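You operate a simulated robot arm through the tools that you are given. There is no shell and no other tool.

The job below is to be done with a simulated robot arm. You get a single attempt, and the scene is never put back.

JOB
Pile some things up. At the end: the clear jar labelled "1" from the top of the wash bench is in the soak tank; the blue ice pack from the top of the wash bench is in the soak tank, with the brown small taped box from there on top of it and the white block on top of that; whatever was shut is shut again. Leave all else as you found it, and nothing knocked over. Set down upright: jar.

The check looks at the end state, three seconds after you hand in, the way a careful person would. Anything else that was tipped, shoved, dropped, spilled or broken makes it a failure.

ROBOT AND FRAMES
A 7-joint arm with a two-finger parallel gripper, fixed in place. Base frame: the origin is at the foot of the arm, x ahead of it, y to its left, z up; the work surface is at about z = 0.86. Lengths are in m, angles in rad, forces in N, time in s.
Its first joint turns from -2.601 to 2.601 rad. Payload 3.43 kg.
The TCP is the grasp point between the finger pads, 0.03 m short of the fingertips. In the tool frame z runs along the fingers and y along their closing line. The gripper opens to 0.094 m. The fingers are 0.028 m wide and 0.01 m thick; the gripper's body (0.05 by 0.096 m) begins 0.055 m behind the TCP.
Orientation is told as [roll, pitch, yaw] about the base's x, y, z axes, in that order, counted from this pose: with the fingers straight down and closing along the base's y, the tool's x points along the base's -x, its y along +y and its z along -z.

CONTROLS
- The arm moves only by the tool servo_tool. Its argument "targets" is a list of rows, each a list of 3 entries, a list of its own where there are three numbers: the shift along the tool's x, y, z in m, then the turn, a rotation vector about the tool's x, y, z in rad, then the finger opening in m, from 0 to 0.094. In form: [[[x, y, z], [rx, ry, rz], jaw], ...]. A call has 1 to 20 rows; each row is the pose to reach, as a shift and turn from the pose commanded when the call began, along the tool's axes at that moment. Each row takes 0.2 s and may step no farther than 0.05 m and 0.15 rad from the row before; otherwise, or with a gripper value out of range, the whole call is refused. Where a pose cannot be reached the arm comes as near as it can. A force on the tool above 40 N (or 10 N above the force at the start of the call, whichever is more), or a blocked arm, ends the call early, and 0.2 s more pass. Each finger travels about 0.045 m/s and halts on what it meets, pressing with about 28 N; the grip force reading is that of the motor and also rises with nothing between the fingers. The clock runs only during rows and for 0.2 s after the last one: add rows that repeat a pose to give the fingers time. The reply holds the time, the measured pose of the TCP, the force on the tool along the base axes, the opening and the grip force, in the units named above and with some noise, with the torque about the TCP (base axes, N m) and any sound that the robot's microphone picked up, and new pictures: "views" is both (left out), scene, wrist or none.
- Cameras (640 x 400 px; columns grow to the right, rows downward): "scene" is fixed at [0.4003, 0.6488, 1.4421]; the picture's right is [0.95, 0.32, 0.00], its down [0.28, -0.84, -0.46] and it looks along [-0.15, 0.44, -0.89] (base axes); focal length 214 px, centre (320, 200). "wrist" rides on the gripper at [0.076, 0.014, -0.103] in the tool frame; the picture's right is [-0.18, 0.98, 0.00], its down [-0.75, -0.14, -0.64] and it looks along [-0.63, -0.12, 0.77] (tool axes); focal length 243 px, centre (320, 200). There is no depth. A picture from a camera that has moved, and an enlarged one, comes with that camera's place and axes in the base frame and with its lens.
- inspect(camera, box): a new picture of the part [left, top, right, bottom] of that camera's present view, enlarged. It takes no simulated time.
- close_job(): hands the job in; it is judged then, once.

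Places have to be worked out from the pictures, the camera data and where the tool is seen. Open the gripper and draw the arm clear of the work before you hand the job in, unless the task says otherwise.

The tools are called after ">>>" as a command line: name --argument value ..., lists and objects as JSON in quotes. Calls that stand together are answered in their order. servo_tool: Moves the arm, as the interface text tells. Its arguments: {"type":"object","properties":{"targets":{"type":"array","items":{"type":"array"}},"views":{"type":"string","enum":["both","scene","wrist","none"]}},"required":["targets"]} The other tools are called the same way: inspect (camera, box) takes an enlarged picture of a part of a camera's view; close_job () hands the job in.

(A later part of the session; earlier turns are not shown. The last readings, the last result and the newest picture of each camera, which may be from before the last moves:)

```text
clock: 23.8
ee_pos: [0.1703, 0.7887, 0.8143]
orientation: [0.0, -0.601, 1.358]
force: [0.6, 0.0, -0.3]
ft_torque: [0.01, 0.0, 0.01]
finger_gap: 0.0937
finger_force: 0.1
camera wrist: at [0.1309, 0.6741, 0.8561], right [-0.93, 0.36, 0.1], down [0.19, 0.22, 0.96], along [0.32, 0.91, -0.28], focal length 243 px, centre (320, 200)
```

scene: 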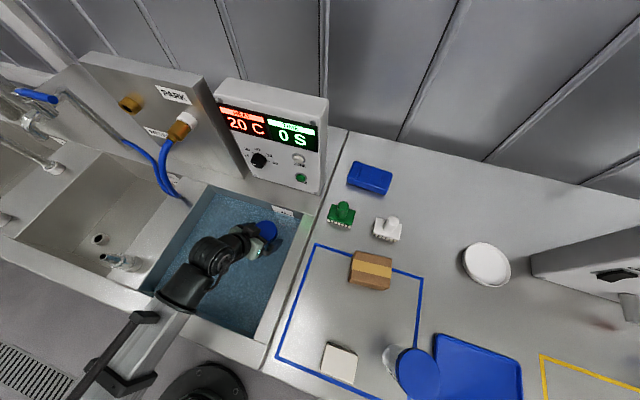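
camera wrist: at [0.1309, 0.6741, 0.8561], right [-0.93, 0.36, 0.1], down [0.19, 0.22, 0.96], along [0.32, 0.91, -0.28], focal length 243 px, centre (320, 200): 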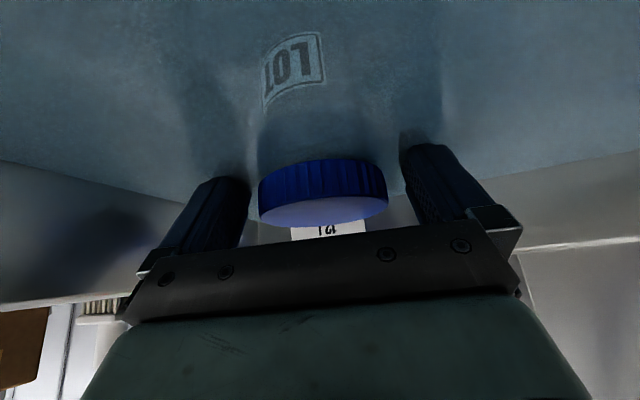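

The jar stands free on the tank floor. I back the fingers off along their axis and then rise out of the tank.

>>> servo_tool --targets '[[[0, 0, -0.02], [0, 0, 0], 0.094], [[0, 0, -0.05], [0, 0, 0], 0.094], [[-0.0226, 0, -0.083], [0, 0, 0], 0.094], [[-0.0452, 0, -0.116], [0, 0, 0], 0.094], [[-0.0678, 0, -0.149], [0, 0, 0], 0.094], [[-0.0903, 0, -0.182], [0, 0, 0], 0.094], [[-0.113, 0, -0.215], [0, 0, 0], 0.094], [[-0.13, 0, -0.24], [0, 0, 0], 0.094]]' --views "both"

```text
clock: 25.6
ee_pos: [0.1647, 0.7634, 1.0886]
orientation: [-0.001, -0.599, 1.359]
force: [-0.5, -0.3, 0.6]
ft_torque: [0.02, -0.02, 0.05]
finger_gap: 0.094
finger_force: 0.0
camera wrist: at [0.1256, 0.6482, 1.1286], right [-0.93, 0.36, 0.1], down [0.19, 0.22, 0.96], along [0.32, 0.91, -0.28], focal length 243 px, centre (320, 200)
```

scene: 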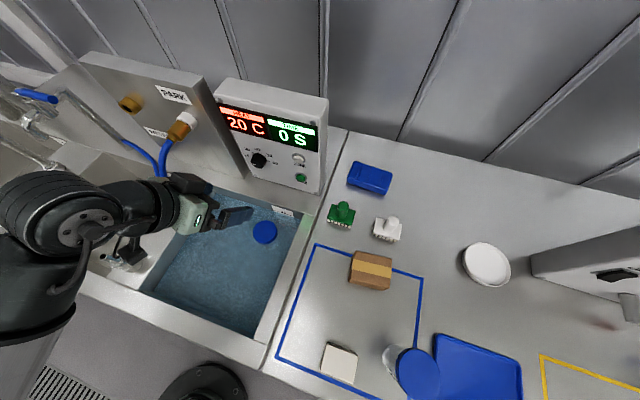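
wrist: 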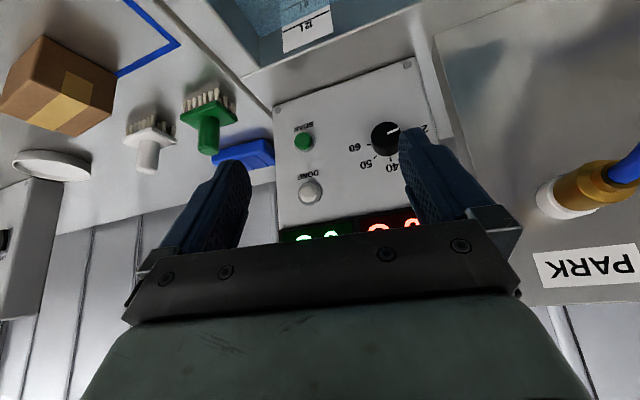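

The jar stands upright in the tank (lid seen as a full disc). Next I move toward the ice pack with the tool pointing at it to get a good view.

>>> servo_tool --targets '[[[-0.0269, -0.0332, 0.0157], [0.0199, 0, 0.0291], 0.094], [[-0.0538, -0.0664, 0.0314], [0.0398, 0, 0.0581], 0.094], [[-0.0806, -0.0997, 0.0472], [0.0596, 0, 0.0872], 0.094], [[-0.1075, -0.1329, 0.0629], [0.0795, 0, 0.1162], 0.094], [[-0.1344, -0.1661, 0.0786], [0.0994, 0, 0.1453], 0.094], [[-0.1344, -0.1661, 0.0786], [0.0994, 0, 0.1453], 0.094]]' --views "both"

```text
clock: 27.0
ee_pos: [0.3619, 0.8765, 1.1003]
orientation: [0.002, -0.6, 1.181]
force: [-0.6, -0.2, 0.0]
ft_torque: [-0.01, -0.03, 0.0]
finger_gap: 0.0942
finger_force: 0.1
camera wrist: at [0.3029, 0.77, 1.1416], right [-0.85, 0.51, 0.1], down [0.23, 0.19, 0.96], along [0.47, 0.84, -0.28], focal length 243 px, centre (320, 200)
```

scene: 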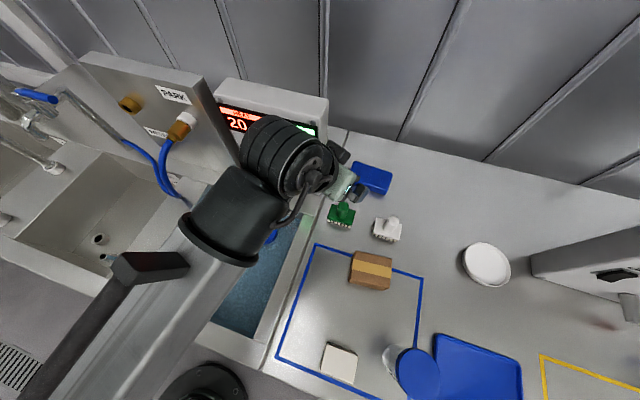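
wrist: 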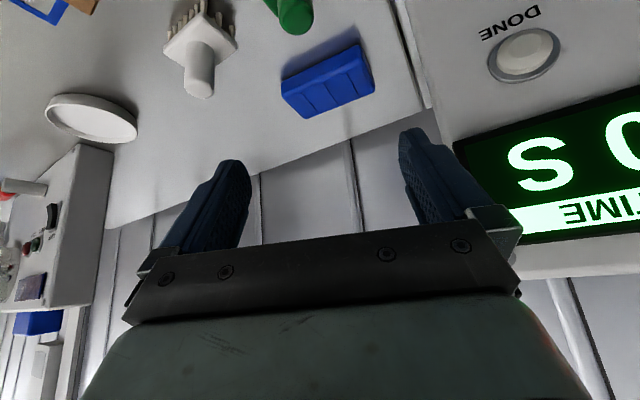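

>>> inspect --camera "wrist" --box '[150, 0, 430, 175]'

```text
2.29 times, centred on (290, 88) of wrist
camera zoom: at [0.3029, 0.77, 1.1416], right [-0.85, 0.51, 0.1], down [0.23, 0.19, 0.96], along [0.47, 0.84, -0.28], focal length 555 px, centre (389, 457)
```

zoom: 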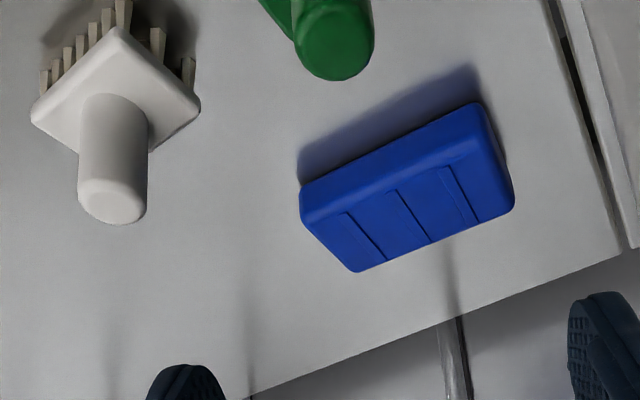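

The ice pack lies at x 0.367–0.491, y 1.02–1.09, about 0.025 thick, beyond the tool-down reach and with its long side across my approach. I test the reach there by moving above it with yaw ~1.7 and then with more tilt.

>>> servo_tool --targets '[[[-0.0138, -0.0122, 0.0094], [-0.0587, 0, -0.0858], 0.094], [[-0.0275, -0.0244, 0.0188], [-0.1174, 0, -0.1717], 0.094], [[-0.0413, -0.0365, 0.0283], [-0.1762, 0, -0.2575], 0.094], [[-0.055, -0.0487, 0.0377], [-0.2349, 0, -0.3434], 0.094], [[-0.0688, -0.0609, 0.0471], [-0.2936, 0, -0.4292], 0.094], [[-0.0688, -0.0609, 0.0471], [-0.2936, 0, -0.4292], 0.094]]' --views "both"

```text
clock: 28.4
ee_pos: [0.4472, 0.9311, 1.0993]
orientation: [-0.001, -0.6, 1.701]
force: [0.7, -0.7, -0.3]
ft_torque: [0.0, -0.01, -0.05]
finger_gap: 0.0941
finger_force: 0.1
camera wrist: at [0.4494, 0.8096, 1.1391], right [-0.99, 0.02, 0.1], down [0.11, 0.28, 0.96], along [-0.01, 0.96, -0.28], focal length 243 px, centre (320, 200)
```

scene: 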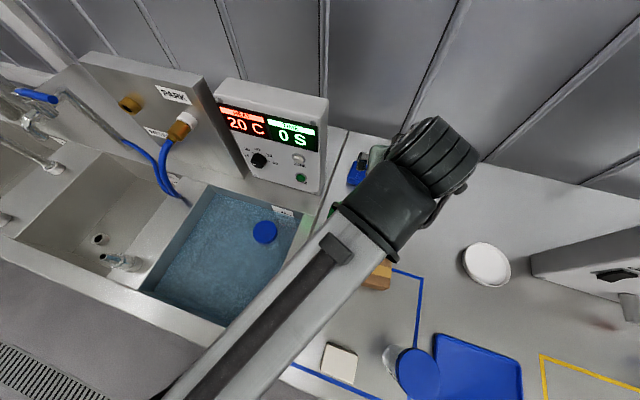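
wrist: 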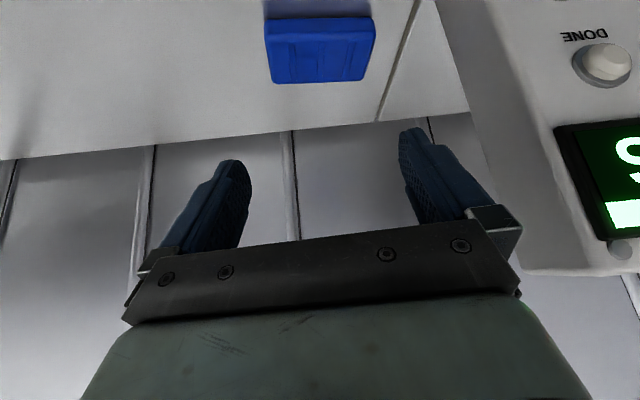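

Bench wall is at y≈1.25, so there is room behind the pack. I extend toward the pack with more tilt to see if the arm reaches it.

>>> servo_tool --targets '[[[-0.0124, -0.0096, 0.0327], [0, -0.05, 0], 0.094], [[-0.0249, -0.0191, 0.0655], [0, -0.1, 0], 0.094], [[-0.0373, -0.0287, 0.0982], [0, -0.15, 0], 0.094], [[-0.0497, -0.0382, 0.1309], [0, -0.2, 0], 0.094], [[-0.0497, -0.0382, 0.1309], [0, -0.2, 0], 0.094]]' --views "both"

```text
clock: 29.6
ee_pos: [0.4712, 1.0501, 1.016]
orientation: [-0.001, -0.8, 1.702]
force: [-0.5, -0.4, -1.3]
ft_torque: [0.0, 0.01, 0.01]
finger_gap: 0.094
finger_force: 0.1
camera wrist: at [0.4733, 0.923, 1.0324], right [-0.99, 0.0, 0.13], down [0.13, 0.08, 0.99], along [-0.01, 1.0, -0.08], focal length 243 px, centre (320, 200)
```

scene: 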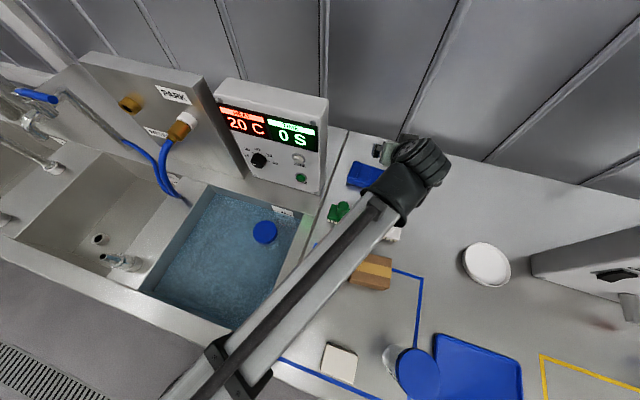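
wrist: 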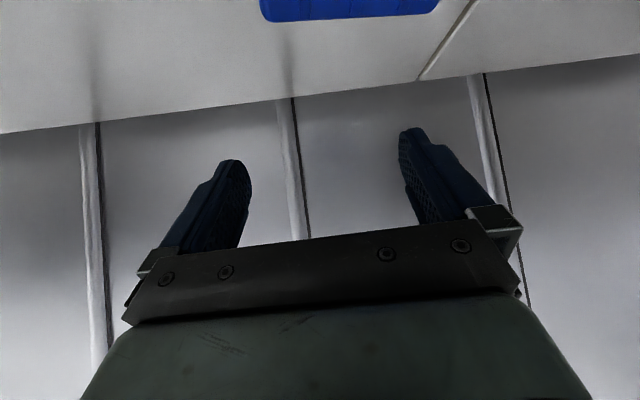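

The arm reaches (0.47,1.05) with 0.8 rad tilt. The wrist camera hangs on the underside and would foul the brushes down low, so I try rolling the hand about its own axis to bring the camera to the upper side.

>>> servo_tool --targets '[[[0, 0, 0], [0, 0, 0.14], 0.094], [[0, 0, 0], [0, 0, 0.28], 0.094], [[0, 0, 0], [0, 0, 0.42], 0.094], [[0, 0, 0], [0, 0, 0.56], 0.094], [[0, 0, 0], [0, 0, 0.7], 0.094], [[0, 0, 0], [0, 0, 0.84], 0.094], [[0, 0, 0], [0, 0, 0.98], 0.094], [[0, 0, 0], [0, 0, 1.12], 0.094], [[0, 0, 0], [0, 0, 1.26], 0.094], [[0, 0, 0], [0, 0, 1.4], 0.094], [[0, 0, 0], [0, 0, 1.54], 0.094]]' --views "both"

```text
clock: 32.0
ee_pos: [0.4706, 1.0496, 1.0181]
orientation: [0.798, -0.022, 0.151]
force: [0.8, 0.2, 0.6]
ft_torque: [-0.03, -0.01, -0.03]
finger_gap: 0.0938
finger_force: 0.1
camera wrist: at [0.4031, 0.9762, 1.0972], right [0.06, 0.7, 0.71], down [0.82, -0.44, 0.36], along [0.57, 0.56, -0.61], focal length 243 px, centre (320, 200)
```

scene: 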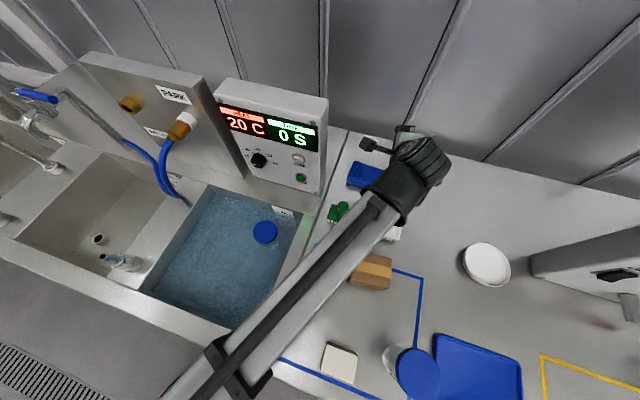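
wrist: 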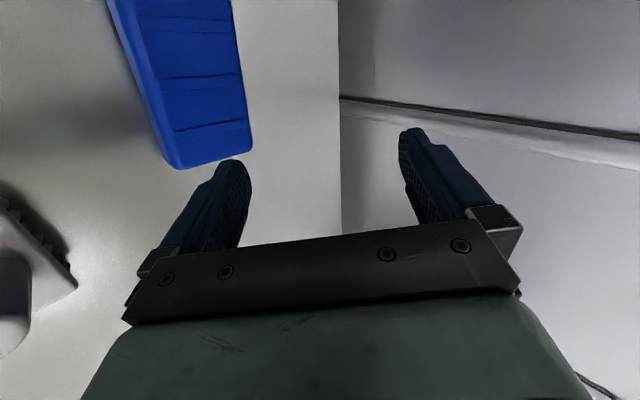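

The roll works so far. I keep turning another ~1.6 rad to bring the camera fully to the top.

>>> servo_tool --targets '[[[0, 0, 0], [0, 0, 0.14], 0.094], [[0, 0, 0], [0, 0, 0.28], 0.094], [[0, 0, 0], [0, 0, 0.42], 0.094], [[0, 0, 0], [0, 0, 0.56], 0.094], [[0, 0, 0], [0, 0, 0.7], 0.094], [[0, 0, 0], [0, 0, 0.84], 0.094], [[0, 0, 0], [0, 0, 0.98], 0.094], [[0, 0, 0], [0, 0, 1.12], 0.094], [[0, 0, 0], [0, 0, 1.26], 0.094], [[0, 0, 0], [0, 0, 1.4], 0.094], [[0, 0, 0], [0, 0, 1.54], 0.094], [[0, 0, 0], [0, 0, 1.6], 0.094]]' --views "both"

```text
clock: 34.6
ee_pos: [0.47, 1.0505, 1.017]
orientation: [-0.001, 0.8, -1.439]
force: [0.5, -0.4, -0.2]
ft_torque: [0.02, 0.01, -0.02]
finger_gap: 0.0939
finger_force: 0.0
camera wrist: at [0.487, 1.0328, 1.143], right [0.99, 0.0, -0.13], down [-0.01, -1.0, -0.09], along [-0.13, 0.09, -0.99], focal length 243 px, centre (320, 200)
```

scene: 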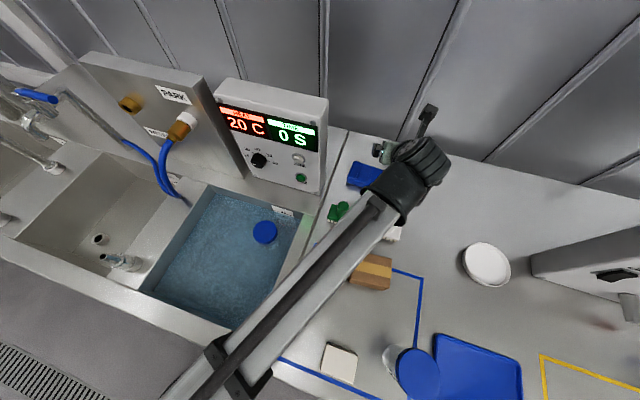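
wrist: 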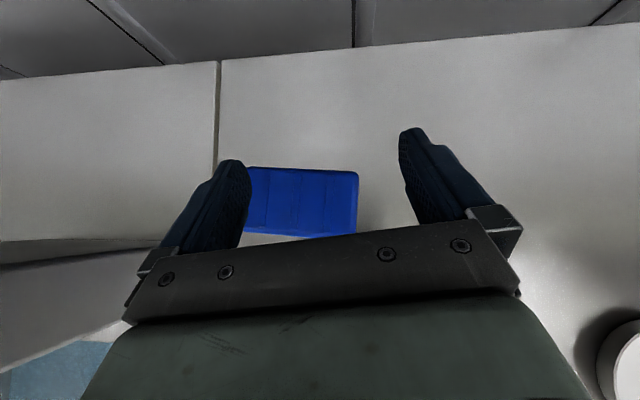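

The camera is now on top and sees the pack from above: centre ≈(0.430,1.056), 0.123 × 0.068 m. My plan is to close the fingers, press lightly on its right end, and drag that end in an arc toward me so the pack turns lengthwise; I close and descend to just above its top.

>>> servo_tool --targets '[[[0, 0, 0], [0, 0, 0], 0.07], [[0, 0, 0], [0, 0, 0], 0.05], [[0, 0, 0], [0, 0, 0], 0.03], [[0, 0, 0], [0, 0, 0], 0.01], [[0, 0, 0], [0, 0, 0], 0.0], [[-0.0233, 0, 0.0177], [0, 0, 0], 0.0], [[-0.0465, 0, 0.0353], [0, 0, 0], 0.0], [[-0.0698, 0, 0.053], [0, 0, 0], 0.0], [[-0.0698, 0, 0.053], [0, 0, 0], 0.0]]' --views "both"

```text
clock: 36.6
ee_pos: [0.4703, 1.0404, 0.9305]
orientation: [0.003, 0.799, -1.437]
force: [-0.3, 0.7, -0.1]
ft_torque: [0.03, 0.03, 0.0]
finger_gap: 0.0
finger_force: 27.7
camera wrist: at [0.4889, 1.022, 1.056], right [0.99, 0.0, -0.13], down [-0.01, -1.0, -0.09], along [-0.13, 0.09, -0.99], focal length 243 px, centre (320, 200)
```

scene: 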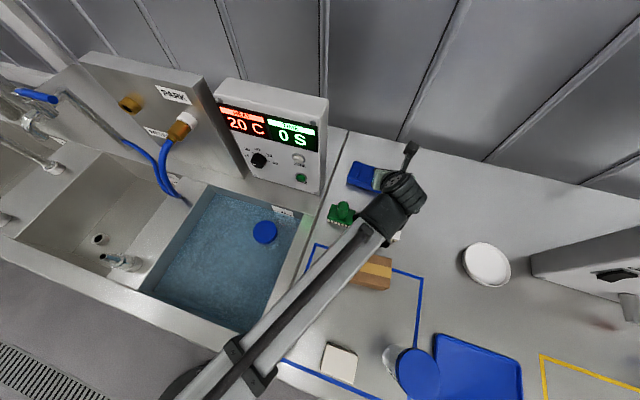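
wrist: 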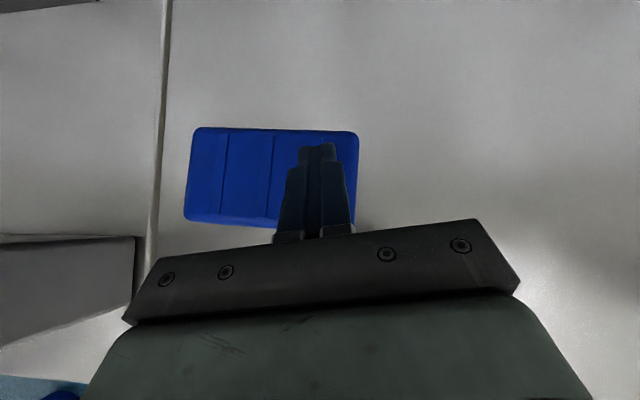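

The closed tips sit above the pack's right third. I descend in small steps until I feel contact.

>>> servo_tool --targets '[[[-0.0043, 0, 0.0042], [0, 0, 0], 0.0], [[-0.0086, 0, 0.0084], [0, 0, 0], 0.0], [[-0.0115, 0, 0.0111], [0, 0, 0], 0.0], [[-0.0115, 0, 0.0111], [0, 0, 0], 0.0]]' --views "none"

```text
clock: 37.5
ee_pos: [0.4728, 1.0411, 0.922]
orientation: [0.007, 0.812, -1.434]
force: [0.3, 0.2, 11.4]
ft_torque: [0.11, 0.04, 0.02]
finger_gap: 0.0
finger_force: 28.1
stopped in row 4: the force on the tool passed its limit at 44 N (the readings are from after the stop); the commanded pose is now the measured one
```

Contact: the pack's top is at z≈0.89, and I'm pressing with ~11 N. I drag the end along the first part of the arc and look.

>>> servo_tool --targets '[[[-0.0041, -0.002, -0.0043], [0, 0, 0], 0.0], [[-0.0082, -0.0039, -0.0086], [0, 0, 0], 0.0], [[-0.0114, -0.0063, -0.012], [0, 0, 0], 0.0], [[-0.0146, -0.0087, -0.0154], [0, 0, 0], 0.0]]' --views "both"

```text
clock: 38.5
ee_pos: [0.4669, 1.0202, 0.9219]
orientation: [0.007, 0.815, -1.436]
force: [2.5, 6.7, 23.6]
ft_torque: [0.52, -0.08, -0.09]
finger_gap: 0.0004
finger_force: 28.0
camera wrist: at [0.4831, 0.9998, 1.0477], right [0.99, 0.0, -0.13], down [-0.01, -0.99, -0.11], along [-0.13, 0.11, -0.99], focal length 243 px, centre (320, 200)
```

scene: 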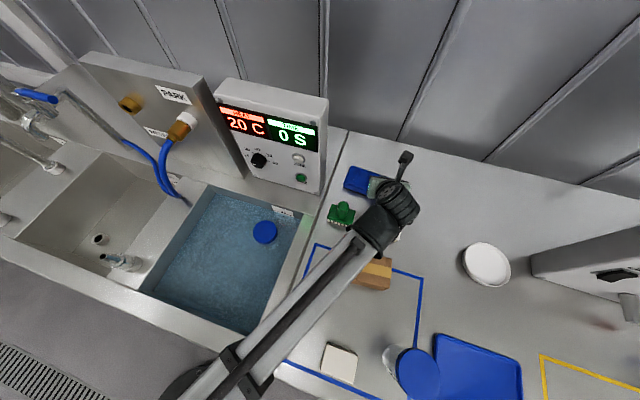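
wrist: 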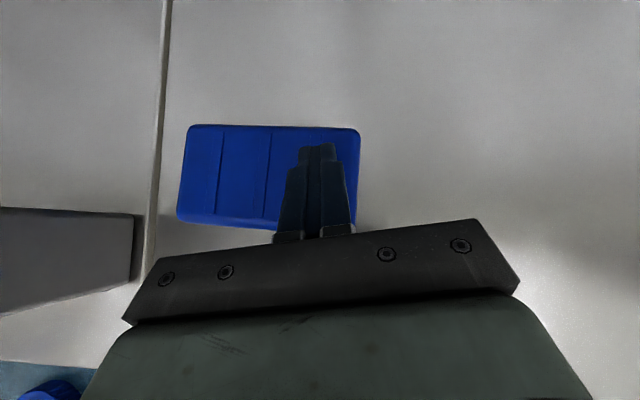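

The pack follows the fingertips without turning, so I can drag it where I like under light pressure. A better plan is to drag it around the right of the white brush to about (0.62,0.76), where it can be grasped across its short side; I lift and turn the tool to point more radially for reach.

>>> servo_tool --targets '[[[0.0182, 0, -0.0172], [0, 0, 0], 0.0], [[0.0363, 0, -0.0344], [0, 0, 0], 0.0], [[0.0363, 0, -0.0344], [-0.0871, 0, 0.0826], 0.0], [[0.0363, 0, -0.0344], [-0.1742, 0, 0.1651], 0.0], [[0.0363, 0, -0.0344], [-0.2612, 0, 0.2477], 0.0], [[0.0363, 0, -0.0344], [-0.3483, 0, 0.3302], 0.0], [[0.0363, 0, -0.0344], [-0.4354, 0, 0.4128], 0.0], [[0.0363, 0, -0.0344], [-0.4354, 0, 0.4128], 0.0]]' --views "both"

```text
clock: 40.2
ee_pos: [0.4657, 1.0204, 0.9704]
orientation: [0.008, 0.811, -1.857]
force: [-0.5, -0.4, 0.6]
ft_torque: [-0.02, 0.01, 0.01]
finger_gap: 0.0
finger_force: 27.8
out of reach, approached as far as the arm can: row 6, 7, 8
camera wrist: at [0.473, 0.9946, 1.0963], right [0.91, -0.4, -0.13], down [-0.42, -0.9, -0.11], along [-0.07, 0.15, -0.99], focal length 243 px, centre (320, 200)
```

scene: 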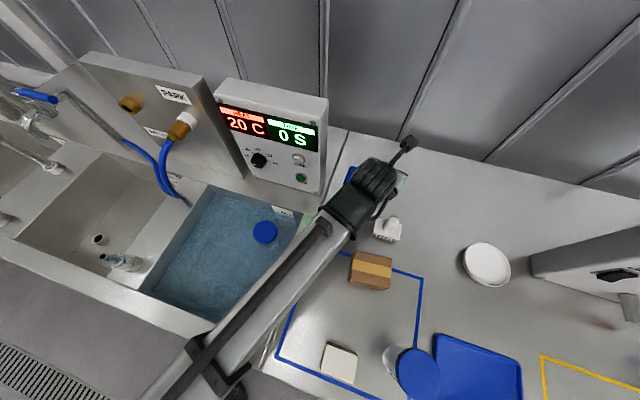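
wrist: 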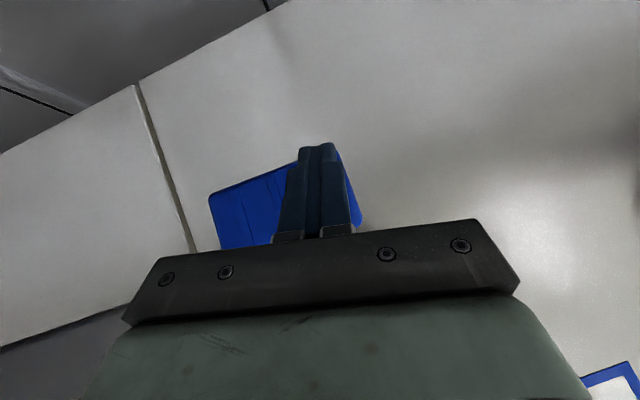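

The wrist roll limit is at about this heading, which is good enough. The pack is now at ≈(0.423,1.034); I move above its centre and come off the limit slightly.

>>> servo_tool --targets '[[[-0.0176, -0.0209, 0.007], [0.0145, 0, -0.0138], 0.0], [[-0.0351, -0.0417, 0.0139], [0.029, 0, -0.0276], 0.0], [[-0.0351, -0.0417, 0.0139], [0.029, 0, -0.0276], 0.0]]' --views "wrist"

```text
clock: 41.0
ee_pos: [0.4215, 1.0164, 0.934]
orientation: [0.006, 0.811, -1.815]
force: [-0.1, -0.3, 1.2]
ft_torque: [-0.02, 0.01, 0.02]
finger_gap: 0.0
finger_force: 28.2
camera wrist: at [0.43, 0.9927, 1.0591], right [0.92, -0.37, -0.13], down [-0.38, -0.92, -0.11], along [-0.08, 0.15, -0.99], focal length 243 px, centre (320, 200)
```

wrist: 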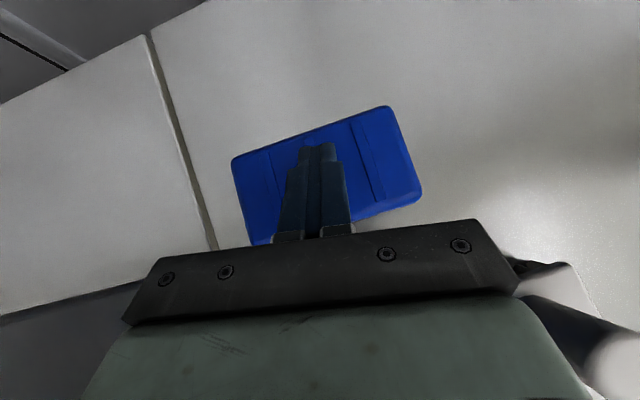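

The tips are over the pack's centre. I press down gently.

>>> servo_tool --targets '[[[-0.0051, 0, 0.0048], [0, 0, 0], 0.0], [[-0.0076, 0, 0.0072], [0, 0, 0], 0.0], [[-0.0098, 0, 0.0093], [0, 0, 0], 0.0], [[-0.0098, 0, 0.0093], [0, 0, 0], 0.0]]' --views "none"

```text
clock: 42.0
ee_pos: [0.4223, 1.0176, 0.9222]
orientation: [0.006, 0.814, -1.815]
force: [2.2, -2.6, 12.3]
ft_torque: [0.06, -0.1, 0.0]
finger_gap: 0.0001
finger_force: 27.9
```

Pressing with ~12 N. I drag the pack right and slightly toward me, then look.

>>> servo_tool --targets '[[[-0.0011, 0.0142, -0.0012], [0, 0, 0], 0.0], [[-0.0022, 0.0283, -0.0024], [0, 0, 0], 0.0], [[-0.0034, 0.0425, -0.0036], [0, 0, 0], 0.0], [[-0.0045, 0.0566, -0.0047], [0, 0, 0], 0.0], [[-0.0056, 0.0708, -0.0059], [0, 0, 0], 0.0], [[-0.0067, 0.0849, -0.0071], [0, 0, 0], 0.0]]' --views "both"

```text
clock: 43.5
ee_pos: [0.5005, 0.9879, 0.9238]
orientation: [0.007, 0.815, -1.816]
force: [-5.1, 1.9, 16.6]
ft_torque: [0.26, 0.1, -0.13]
finger_gap: 0.0
finger_force: 27.3
camera wrist: at [0.5094, 0.9644, 1.0477], right [0.92, -0.37, -0.13], down [-0.38, -0.92, -0.11], along [-0.08, 0.15, -0.99], focal length 243 px, centre (320, 200)
```

scene: 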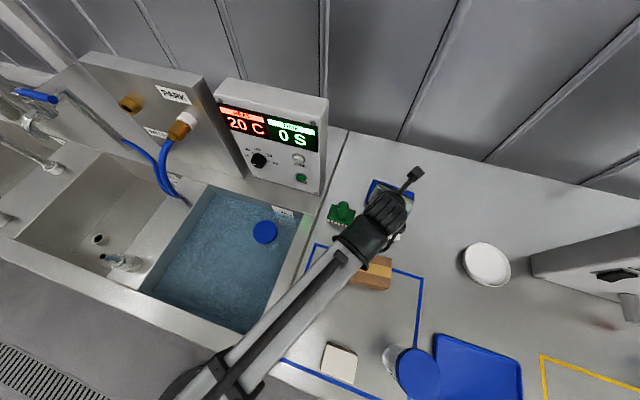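
wrist: 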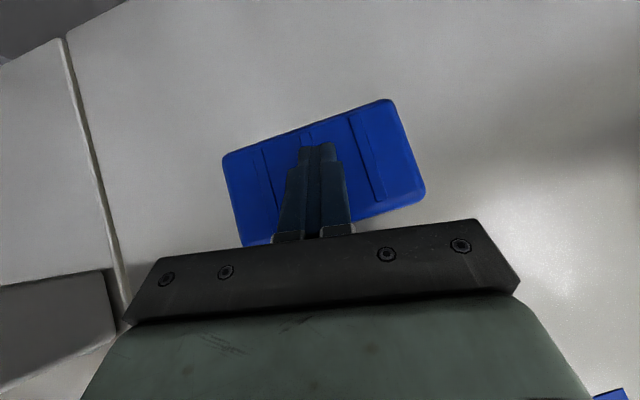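

The drag works well; the pack is at about (0.50,1.00). I continue to the right, past the white brush.

>>> servo_tool --targets '[[[0.0017, 0.0161, 0.0018], [0, 0, 0], 0.0], [[0.0034, 0.0323, 0.0036], [0, 0, 0], 0.0], [[0.0051, 0.0484, 0.0054], [0, 0, 0], 0.0], [[0.0068, 0.0645, 0.0072], [0, 0, 0], 0.0], [[0.0085, 0.0806, 0.009], [0, 0, 0], 0.0]]' --views "both"

```text
clock: 44.6
ee_pos: [0.5844, 0.9801, 0.9227]
orientation: [0.008, 0.813, -1.815]
force: [-4.5, 1.6, 15.5]
ft_torque: [0.23, 0.09, -0.15]
finger_gap: 0.0
finger_force: 27.9
camera wrist: at [0.5915, 0.9562, 1.0477], right [0.92, -0.37, -0.13], down [-0.38, -0.92, -0.11], along [-0.08, 0.15, -0.99], focal length 243 px, centre (320, 200)
```

scene: 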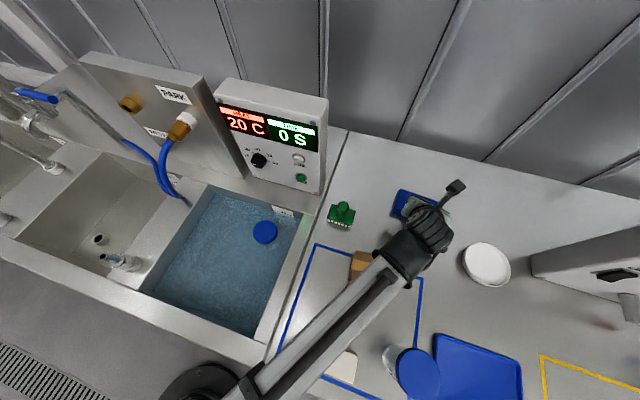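
wrist: 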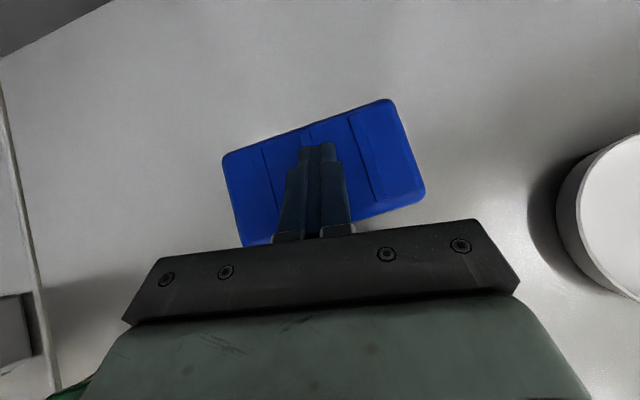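

Still tracking nicely (pack ≈(0.585,0.997)); the white dish's left edge is near x 0.715, so I stop at x≈0.622 and then begin pulling toward me.

>>> servo_tool --targets '[[[-0.0006, 0.0129, -0.0007], [0, 0, 0], 0.0], [[-0.0013, 0.0259, -0.0013], [0, 0, 0], 0.0], [[-0.0019, 0.0388, -0.002], [0, 0, 0], 0.0], [[-0.0129, 0.0449, -0.0136], [0, 0, 0], 0.0], [[-0.0239, 0.0509, -0.0252], [0, 0, 0], 0.0], [[-0.035, 0.057, -0.0369], [0, 0, 0], 0.0]]' --views "both"

```text
clock: 46.0
ee_pos: [0.6267, 0.9154, 0.9237]
orientation: [0.006, 0.81, -1.815]
force: [-1.2, 2.6, 7.2]
ft_torque: [0.07, 0.0, -0.07]
finger_gap: 0.0
finger_force: 28.3
camera wrist: at [0.6341, 0.8909, 1.0479], right [0.92, -0.37, -0.13], down [-0.38, -0.92, -0.1], along [-0.08, 0.14, -0.99], focal length 243 px, centre (320, 200)
```

scene: 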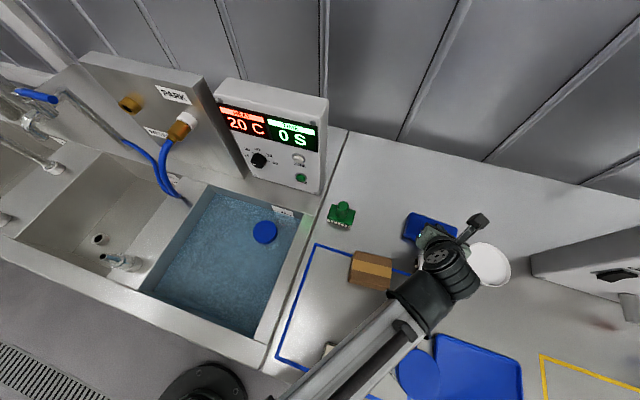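
wrist: 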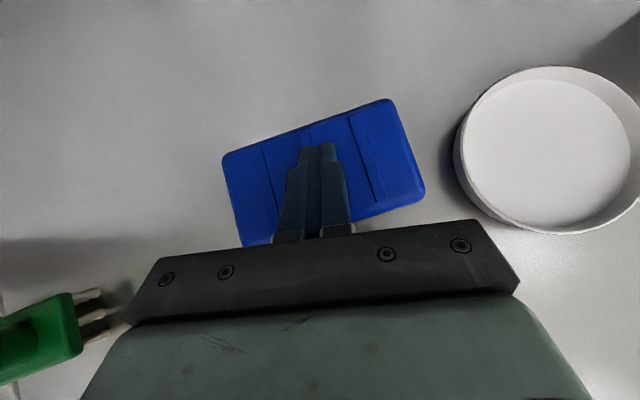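

I need to check the white brush, which I can't readily see in the scene picture.

>>> inspect --camera "scene" --box '[320, 180, 520, 305]'

>>> inspect --camera "wrist" --box '[0, 220, 200, 400]'

```text
3.20 times, centred on (420, 242) of scene
camera zoom: at [0.4003, 0.6488, 1.4421], right [0.95, 0.32, 0.0], down [0.28, -0.84, -0.46], along [-0.15, 0.44, -0.89], focal length 686 px, centre (0, 64)
```

zoom: 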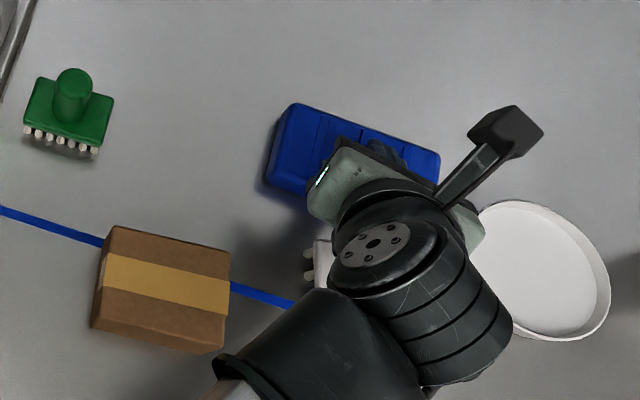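

```text
2.22 times, centred on (100, 310) of wrist
camera zoom: at [0.6341, 0.8909, 1.0479], right [0.92, -0.37, -0.13], down [-0.38, -0.92, -0.1], along [-0.08, 0.14, -0.99], focal length 539 px, centre (809, -44)
```

zoom: 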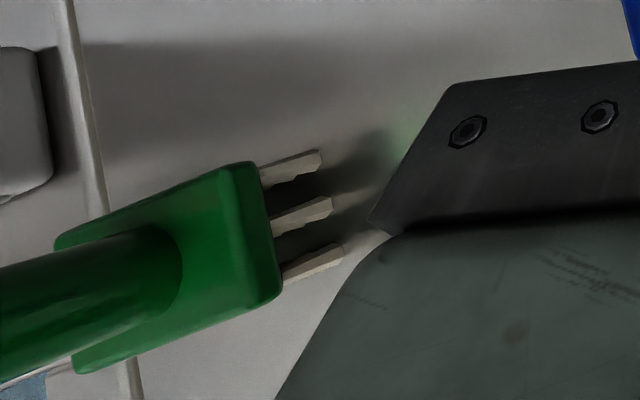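

The white brush has been knocked and now lies under the wrist at about (0.60,0.84) — the hand must have caught its knob. I lift straight up and away to see it, and I will have to stand it back where it was, at about (0.506,0.897).

>>> servo_tool --targets '[[[0.0145, 0, -0.0138], [0, 0, 0], 0.0], [[0.0363, 0, -0.0344], [0, 0, 0], 0.0], [[0.0653, 0, -0.062], [0, 0, 0], 0.0], [[0.0943, 0, -0.0895], [0, 0, 0], 0.0], [[0.1016, 0, -0.0964], [0, 0, 0], 0.0]]' --views "both"

```text
clock: 47.2
ee_pos: [0.6268, 0.9171, 1.0628]
orientation: [0.008, 0.814, -1.816]
force: [0.1, 0.6, 0.2]
ft_torque: [-0.02, 0.01, 0.02]
finger_gap: 0.0002
finger_force: 27.7
camera wrist: at [0.6348, 0.8936, 1.1881], right [0.92, -0.37, -0.13], down [-0.38, -0.92, -0.11], along [-0.08, 0.15, -0.99], focal length 243 px, centre (320, 200)
```

scene: 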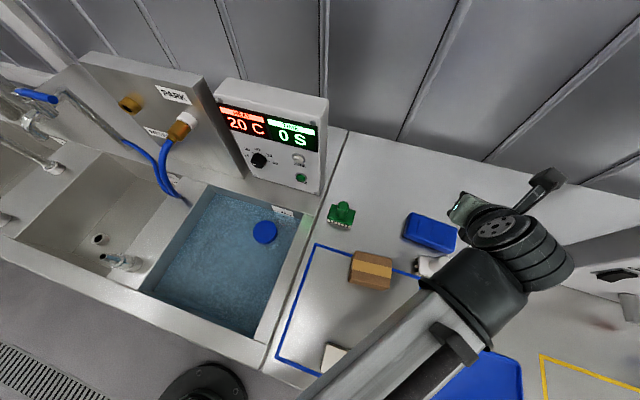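
wrist: 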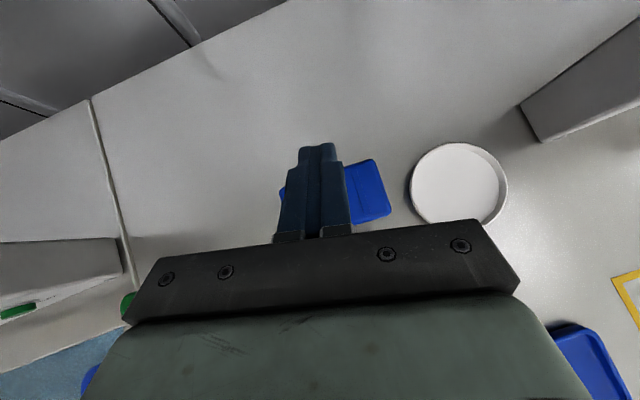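

>>> inspect --camera "scene" --box '[380, 190, 500, 300]'

```text
3.64 times, centred on (440, 245) of scene
camera zoom: at [0.4003, 0.6488, 1.4421], right [0.95, 0.32, 0.0], down [0.28, -0.84, -0.46], along [-0.15, 0.44, -0.89], focal length 780 px, centre (-116, 36)
```

zoom: 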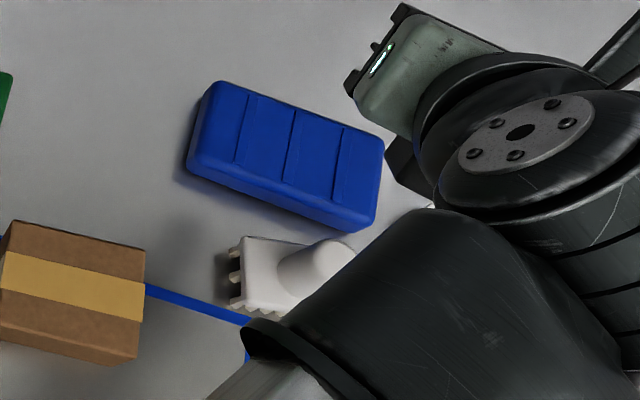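

The brush seems to be still upright but shoved to about (0.63,0.84). I move the arm back up and to the left for a clear look from the scene camera.

>>> servo_tool --targets '[[[-0.0034, -0.0326, -0.0202], [0.0208, 0, -0.0196], 0.0], [[-0.0067, -0.0651, -0.0404], [0.0415, 0, -0.0392], 0.0], [[-0.0101, -0.0977, -0.0606], [0.0623, 0, -0.0588], 0.0], [[-0.0134, -0.1302, -0.0807], [0.0831, 0, -0.0785], 0.0], [[-0.0168, -0.1628, -0.1009], [0.1039, 0, -0.0981], 0.0], [[-0.0201, -0.1953, -0.1211], [0.1246, 0, -0.1177], 0.0], [[-0.0235, -0.2279, -0.1413], [0.1454, 0, -0.1373], 0.0]]' --views "both"

>>> inspect --camera "scene" --box '[340, 190, 520, 300]'

```text
clock: 48.9
ee_pos: [0.3777, 0.8585, 1.1413]
orientation: [0.008, 0.811, -1.614]
force: [0.3, 0.3, -0.3]
ft_torque: [0.02, -0.01, -0.02]
finger_gap: 0.0
finger_force: 28.4
camera wrist: at [0.3901, 0.8356, 1.2657], right [0.98, -0.18, -0.13], down [-0.19, -0.98, -0.1], along [-0.11, 0.13, -0.99], focal length 243 px, centre (320, 200)
```

scene: 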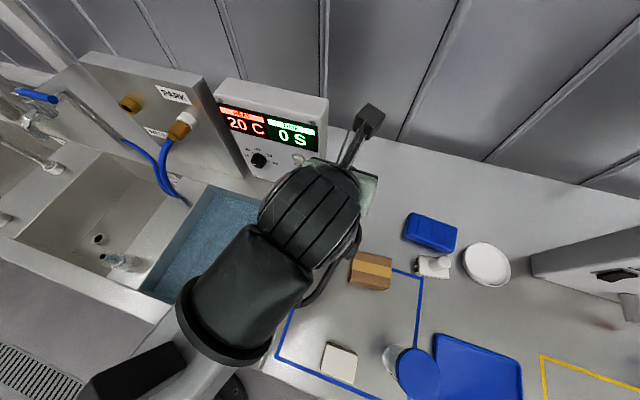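
wrist: 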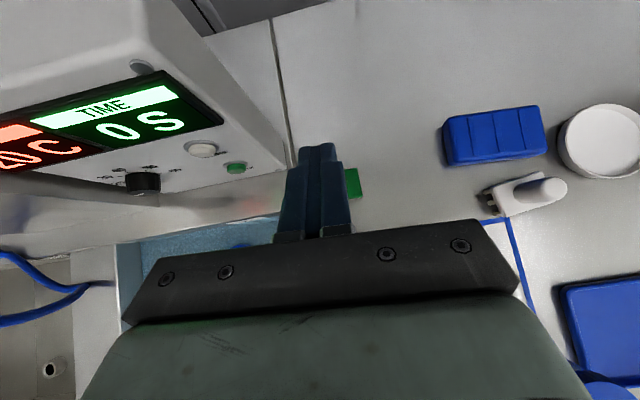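

```text
3.56 times, centred on (430, 245) of scene
camera zoom: at [0.4003, 0.6488, 1.4421], right [0.95, 0.32, 0.0], down [0.28, -0.84, -0.46], along [-0.15, 0.44, -0.89], focal length 763 px, centre (-71, 40)
```

zoom: 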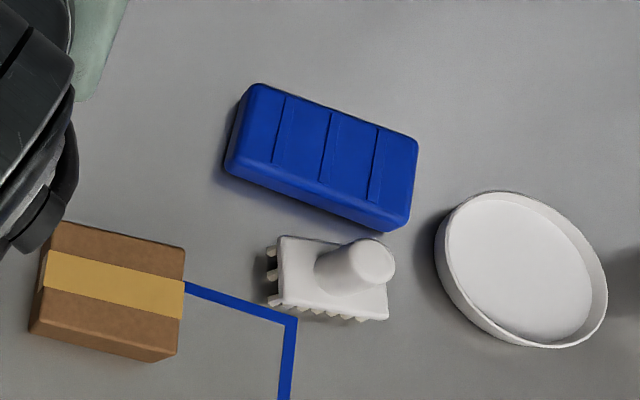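

Good: the white brush is still upright, at centre ≈(0.634,0.834), yaw ≈ +10°, knob top z≈0.944; originally it was at ≈(0.506,0.898), yaw ≈ +1°. I'll pick it by the knob and put it back; first I roll the hand back to its normal side.

>>> servo_tool --targets '[[[0, 0, 0], [0, 0, -0.148], 0.01], [[0, 0, 0], [0, 0, -0.296], 0.02], [[0, 0, 0], [0, 0, -0.444], 0.03], [[0, 0, 0], [0, 0, -0.592], 0.04], [[0, 0, 0], [0, 0, -0.74], 0.05], [[0, 0, 0], [0, 0, -0.888], 0.06], [[0, 0, 0], [0, 0, -1.036], 0.06], [[0, 0, 0], [0, 0, -1.184], 0.06], [[0, 0, 0], [0, 0, -1.332], 0.06], [[0, 0, 0], [0, 0, -1.48], 0.06], [[0, 0, 0], [0, 0, -1.628], 0.06], [[0, 0, 0], [0, 0, -1.776], 0.06], [[0, 0, 0], [0, 0, -1.924], 0.06], [[0, 0, 0], [0, 0, -2.072], 0.06], [[0, 0, 0], [0, 0, -2.22], 0.06], [[0, 0, 0], [0, 0, -2.368], 0.06], [[0, 0, 0], [0, 0, -2.516], 0.06], [[0, 0, 0], [0, 0, -2.664], 0.06], [[0, 0, 0], [0, 0, -2.812], 0.06], [[0, 0, 0], [0, 0, -2.96], 0.06]]' --views "none"

```text
clock: 53.0
ee_pos: [0.3742, 0.8591, 1.141]
orientation: [0.181, -0.796, 1.269]
force: [0.4, -0.3, -0.4]
ft_torque: [-0.01, -0.01, 0.02]
finger_gap: 0.0597
finger_force: 0.1
```

I finish the roll and then check the pose.

>>> servo_tool --targets '[[[0, 0, 0], [0, 0, -0.09], 0.06], [[0, 0, 0], [0, 0, -0.182], 0.06], [[0, 0, 0], [0, 0, -0.182], 0.06]]' --views "none"

```text
clock: 53.9
ee_pos: [0.3749, 0.8573, 1.1414]
orientation: [-0.007, -0.812, 1.529]
force: [-0.2, -0.7, 0.7]
ft_torque: [0.01, 0.01, 0.03]
finger_gap: 0.06
finger_force: 0.2
```

Next I turn toward the brush and move near it at a safe height.

>>> servo_tool --targets '[[[0.0094, -0.0339, -0.0099], [0.0702, 0, 0.0665], 0.06], [[0.0187, -0.0679, -0.0197], [0.1403, 0, 0.133], 0.06], [[0.0281, -0.1018, -0.0296], [0.2105, 0, 0.1995], 0.06], [[0.0374, -0.1357, -0.0395], [0.2806, 0, 0.266], 0.06], [[0.0468, -0.1697, -0.0493], [0.3508, 0, 0.3325], 0.06], [[0.0561, -0.2036, -0.0592], [0.4209, 0, 0.399], 0.06], [[0.0561, -0.2036, -0.0592], [0.4209, 0, 0.399], 0.06]]' --views "none"

```text
clock: 55.5
ee_pos: [0.5759, 0.7678, 1.142]
orientation: [-0.006, -0.814, 0.945]
force: [0.3, -0.2, -0.3]
ft_torque: [-0.03, 0.0, 0.0]
finger_gap: 0.0597
finger_force: 0.0
```

I reduce the tilt to about 0.5 and move above the knob.

>>> servo_tool --targets '[[[0.0053, -0.0021, 0.0352], [0, 0.075, 0], 0.06], [[0.0106, -0.0042, 0.0703], [0, 0.15, 0], 0.06], [[0.0159, -0.0062, 0.1055], [0, 0.225, 0], 0.06], [[0.0212, -0.0083, 0.1406], [0, 0.3, 0], 0.06], [[0.0212, -0.0083, 0.1406], [0, 0.3, 0], 0.06]]' --views "both"

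```text
clock: 56.6
ee_pos: [0.6319, 0.8333, 1.0317]
orientation: [-0.005, -0.513, 0.945]
force: [-0.4, -1.3, 0.1]
ft_torque: [0.01, -0.03, 0.0]
finger_gap: 0.0601
finger_force: 0.1
camera wrist: at [0.5511, 0.7467, 1.0826], right [-0.7, 0.71, 0.09], down [0.31, 0.2, 0.93], along [0.64, 0.68, -0.36], focal length 243 px, centre (320, 200)
```

scene: 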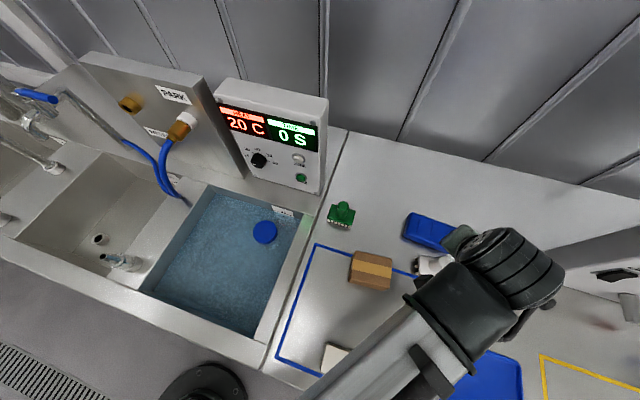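
wrist: 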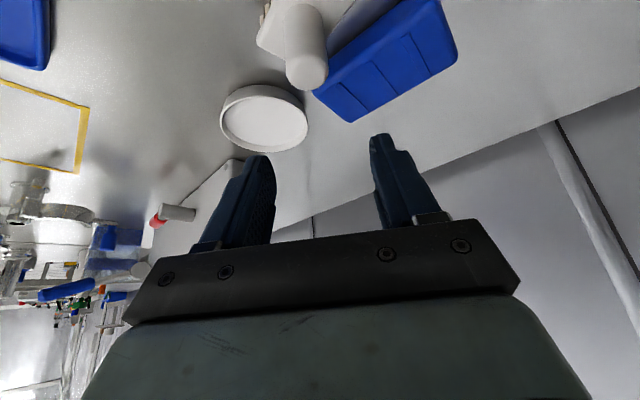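

The knob is 2.6 mm to one side of my centre line. I correct for that and descend so the pads straddle the knob.

>>> servo_tool --targets '[[[0.0114, -0.0012, 0.0216], [0, 0, 0], 0.06], [[0.0228, -0.0025, 0.0432], [0, 0, 0], 0.06], [[0.0342, -0.0025, 0.0648], [0, 0, 0], 0.06], [[0.0456, -0.0025, 0.0864], [0, 0, 0], 0.06], [[0.0456, -0.0025, 0.0864], [0, 0, 0], 0.06]]' --views "both"

```text
clock: 57.9
ee_pos: [0.636, 0.8325, 0.9326]
orientation: [-0.004, -0.513, 0.943]
force: [-0.4, -0.9, 0.3]
ft_torque: [-0.02, 0.01, -0.01]
finger_gap: 0.0601
finger_force: 0.1
camera wrist: at [0.5552, 0.7471, 0.9842], right [-0.7, 0.71, 0.09], down [0.31, 0.2, 0.93], along [0.64, 0.68, -0.36], focal length 243 px, centre (320, 200)
```

scene: 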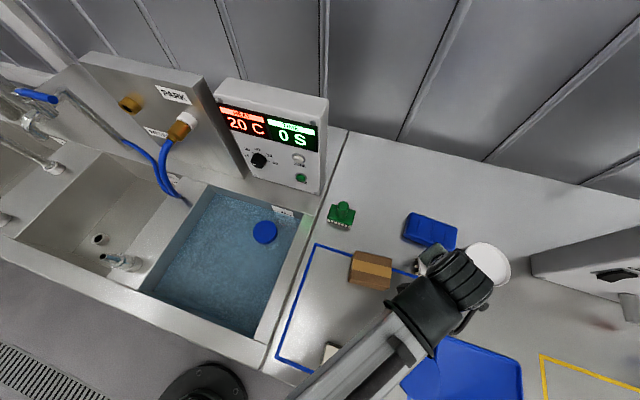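
wrist: 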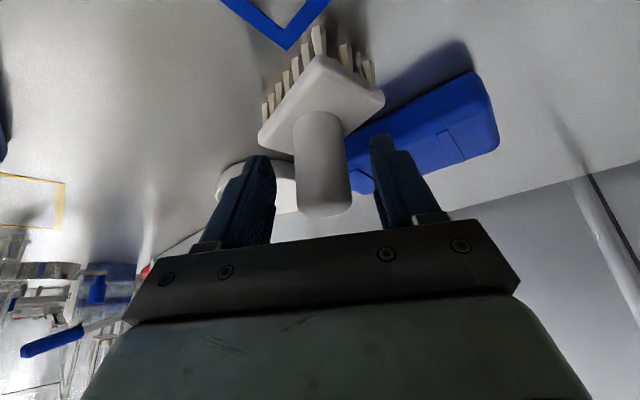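

The knob is centred between the pads. I close on it.

>>> servo_tool --targets '[[[0, 0, 0], [0, 0, 0], 0.045], [[0, 0, 0], [0, 0, 0], 0.03], [[0, 0, 0], [0, 0, 0], 0.015], [[0, 0, 0], [0, 0, 0], 0.01], [[0, 0, 0], [0, 0, 0], 0.01]]' --views "wrist"

```text
clock: 59.0
ee_pos: [0.636, 0.8338, 0.9333]
orientation: [-0.005, -0.513, 0.944]
force: [-0.2, 0.1, 0.1]
ft_torque: [-0.04, 0.01, 0.02]
finger_gap: 0.0321
finger_force: 27.6
camera wrist: at [0.5552, 0.7472, 0.9844], right [-0.7, 0.71, 0.09], down [0.31, 0.2, 0.93], along [0.64, 0.68, -0.36], focal length 243 px, centre (320, 200)
```

wrist: 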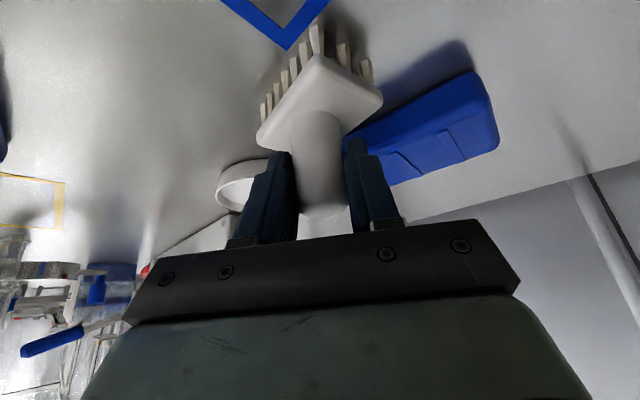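

Gripped (knob 32 mm). I lift it, carry it back over its old place (0.507,0.899), and turn it by −9°.

>>> servo_tool --targets '[[[-0.0191, 0, -0.034], [0, 0, 0], 0.01], [[-0.0383, 0, -0.0679], [0, 0, 0], 0.01], [[-0.0574, 0, -0.1019], [0, 0, 0], 0.01], [[-0.0524, 0.0357, -0.1047], [0.019, 0, 0.0338], 0.01], [[-0.0474, 0.0714, -0.1075], [0.0381, 0, 0.0676], 0.01], [[-0.0424, 0.107, -0.1103], [0.0571, 0, 0.1013], 0.01], [[-0.0374, 0.1427, -0.1131], [0.0761, 0, 0.1351], 0.01], [[-0.0374, 0.1427, -0.1131], [0.0761, 0, 0.1351], 0.01]]' --views "both"

```text
clock: 60.9
ee_pos: [0.5093, 0.8987, 1.0525]
orientation: [-0.005, -0.513, 0.789]
force: [-0.1, 0.2, -1.1]
ft_torque: [-0.02, -0.03, 0.0]
finger_gap: 0.0316
finger_force: 28.6
camera wrist: at [0.416, 0.8268, 1.1023], right [-0.58, 0.81, 0.09], down [0.34, 0.14, 0.93], along [0.74, 0.57, -0.36], focal length 243 px, centre (320, 200)
```

scene: 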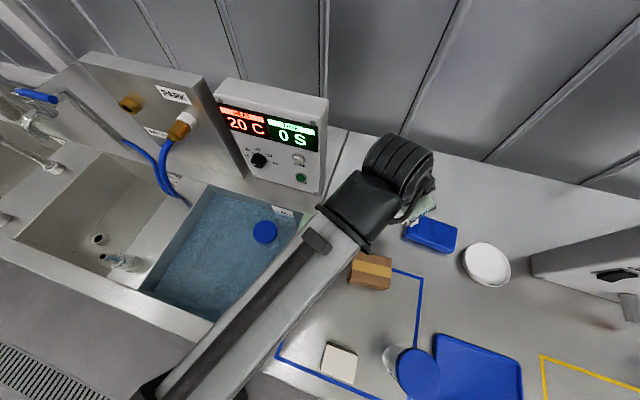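
wrist: 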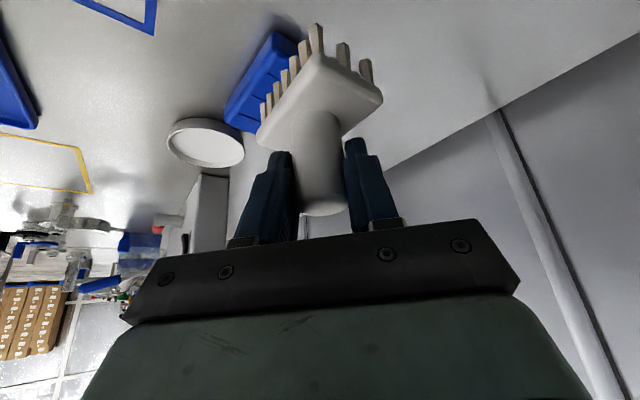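

The brush is steady in the grip. I lower it to a few millimetres above the bench.

>>> servo_tool --targets '[[[0.0147, 0.001, 0.025], [0, 0, 0], 0.01], [[0.0294, 0.0018, 0.05], [0, 0, 0], 0.01], [[0.0441, 0.0018, 0.075], [0, 0, 0], 0.01], [[0.0539, 0.0018, 0.093], [0, 0, 0], 0.01], [[0.0564, 0.0018, 0.0973], [0, 0, 0], 0.01], [[0.0564, 0.0018, 0.0973], [0, 0, 0], 0.01]]' --views "both"

```text
clock: 62.2
ee_pos: [0.5056, 0.899, 0.9389]
orientation: [-0.007, -0.516, 0.79]
force: [-0.1, 0.3, -1.8]
ft_torque: [-0.02, 0.02, -0.01]
finger_gap: 0.0314
finger_force: 28.1
camera wrist: at [0.4135, 0.8265, 0.9887], right [-0.58, 0.81, 0.09], down [0.34, 0.14, 0.93], along [0.74, 0.57, -0.36], focal length 243 px, centre (320, 200)
```

scene: 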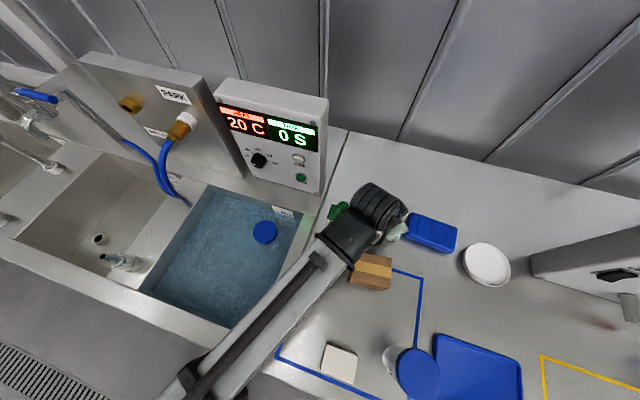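
wrist: 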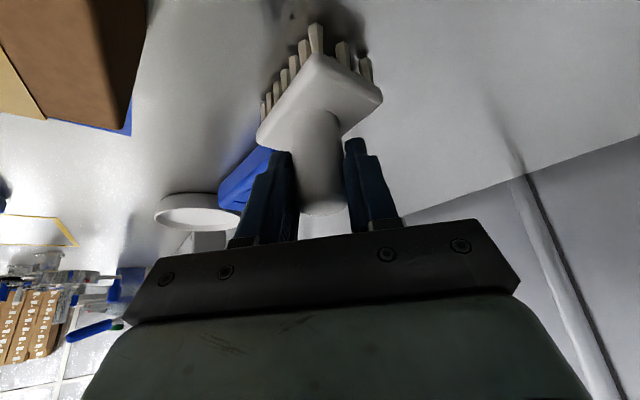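

I lower the last few millimetres until it touches.

>>> servo_tool --targets '[[[0.0012, 0, 0.0022], [0, 0, 0], 0.01], [[0.0025, 0, 0.0044], [0, 0, 0], 0.01], [[0.0032, 0, 0.0056], [0, 0, 0], 0.01]]' --views "none"

```text
clock: 63.0
ee_pos: [0.5061, 0.8985, 0.9346]
orientation: [-0.004, -0.518, 0.789]
force: [0.0, 3.6, 24.6]
ft_torque: [-0.2, 0.2, -0.01]
finger_gap: 0.0309
finger_force: 27.3
```

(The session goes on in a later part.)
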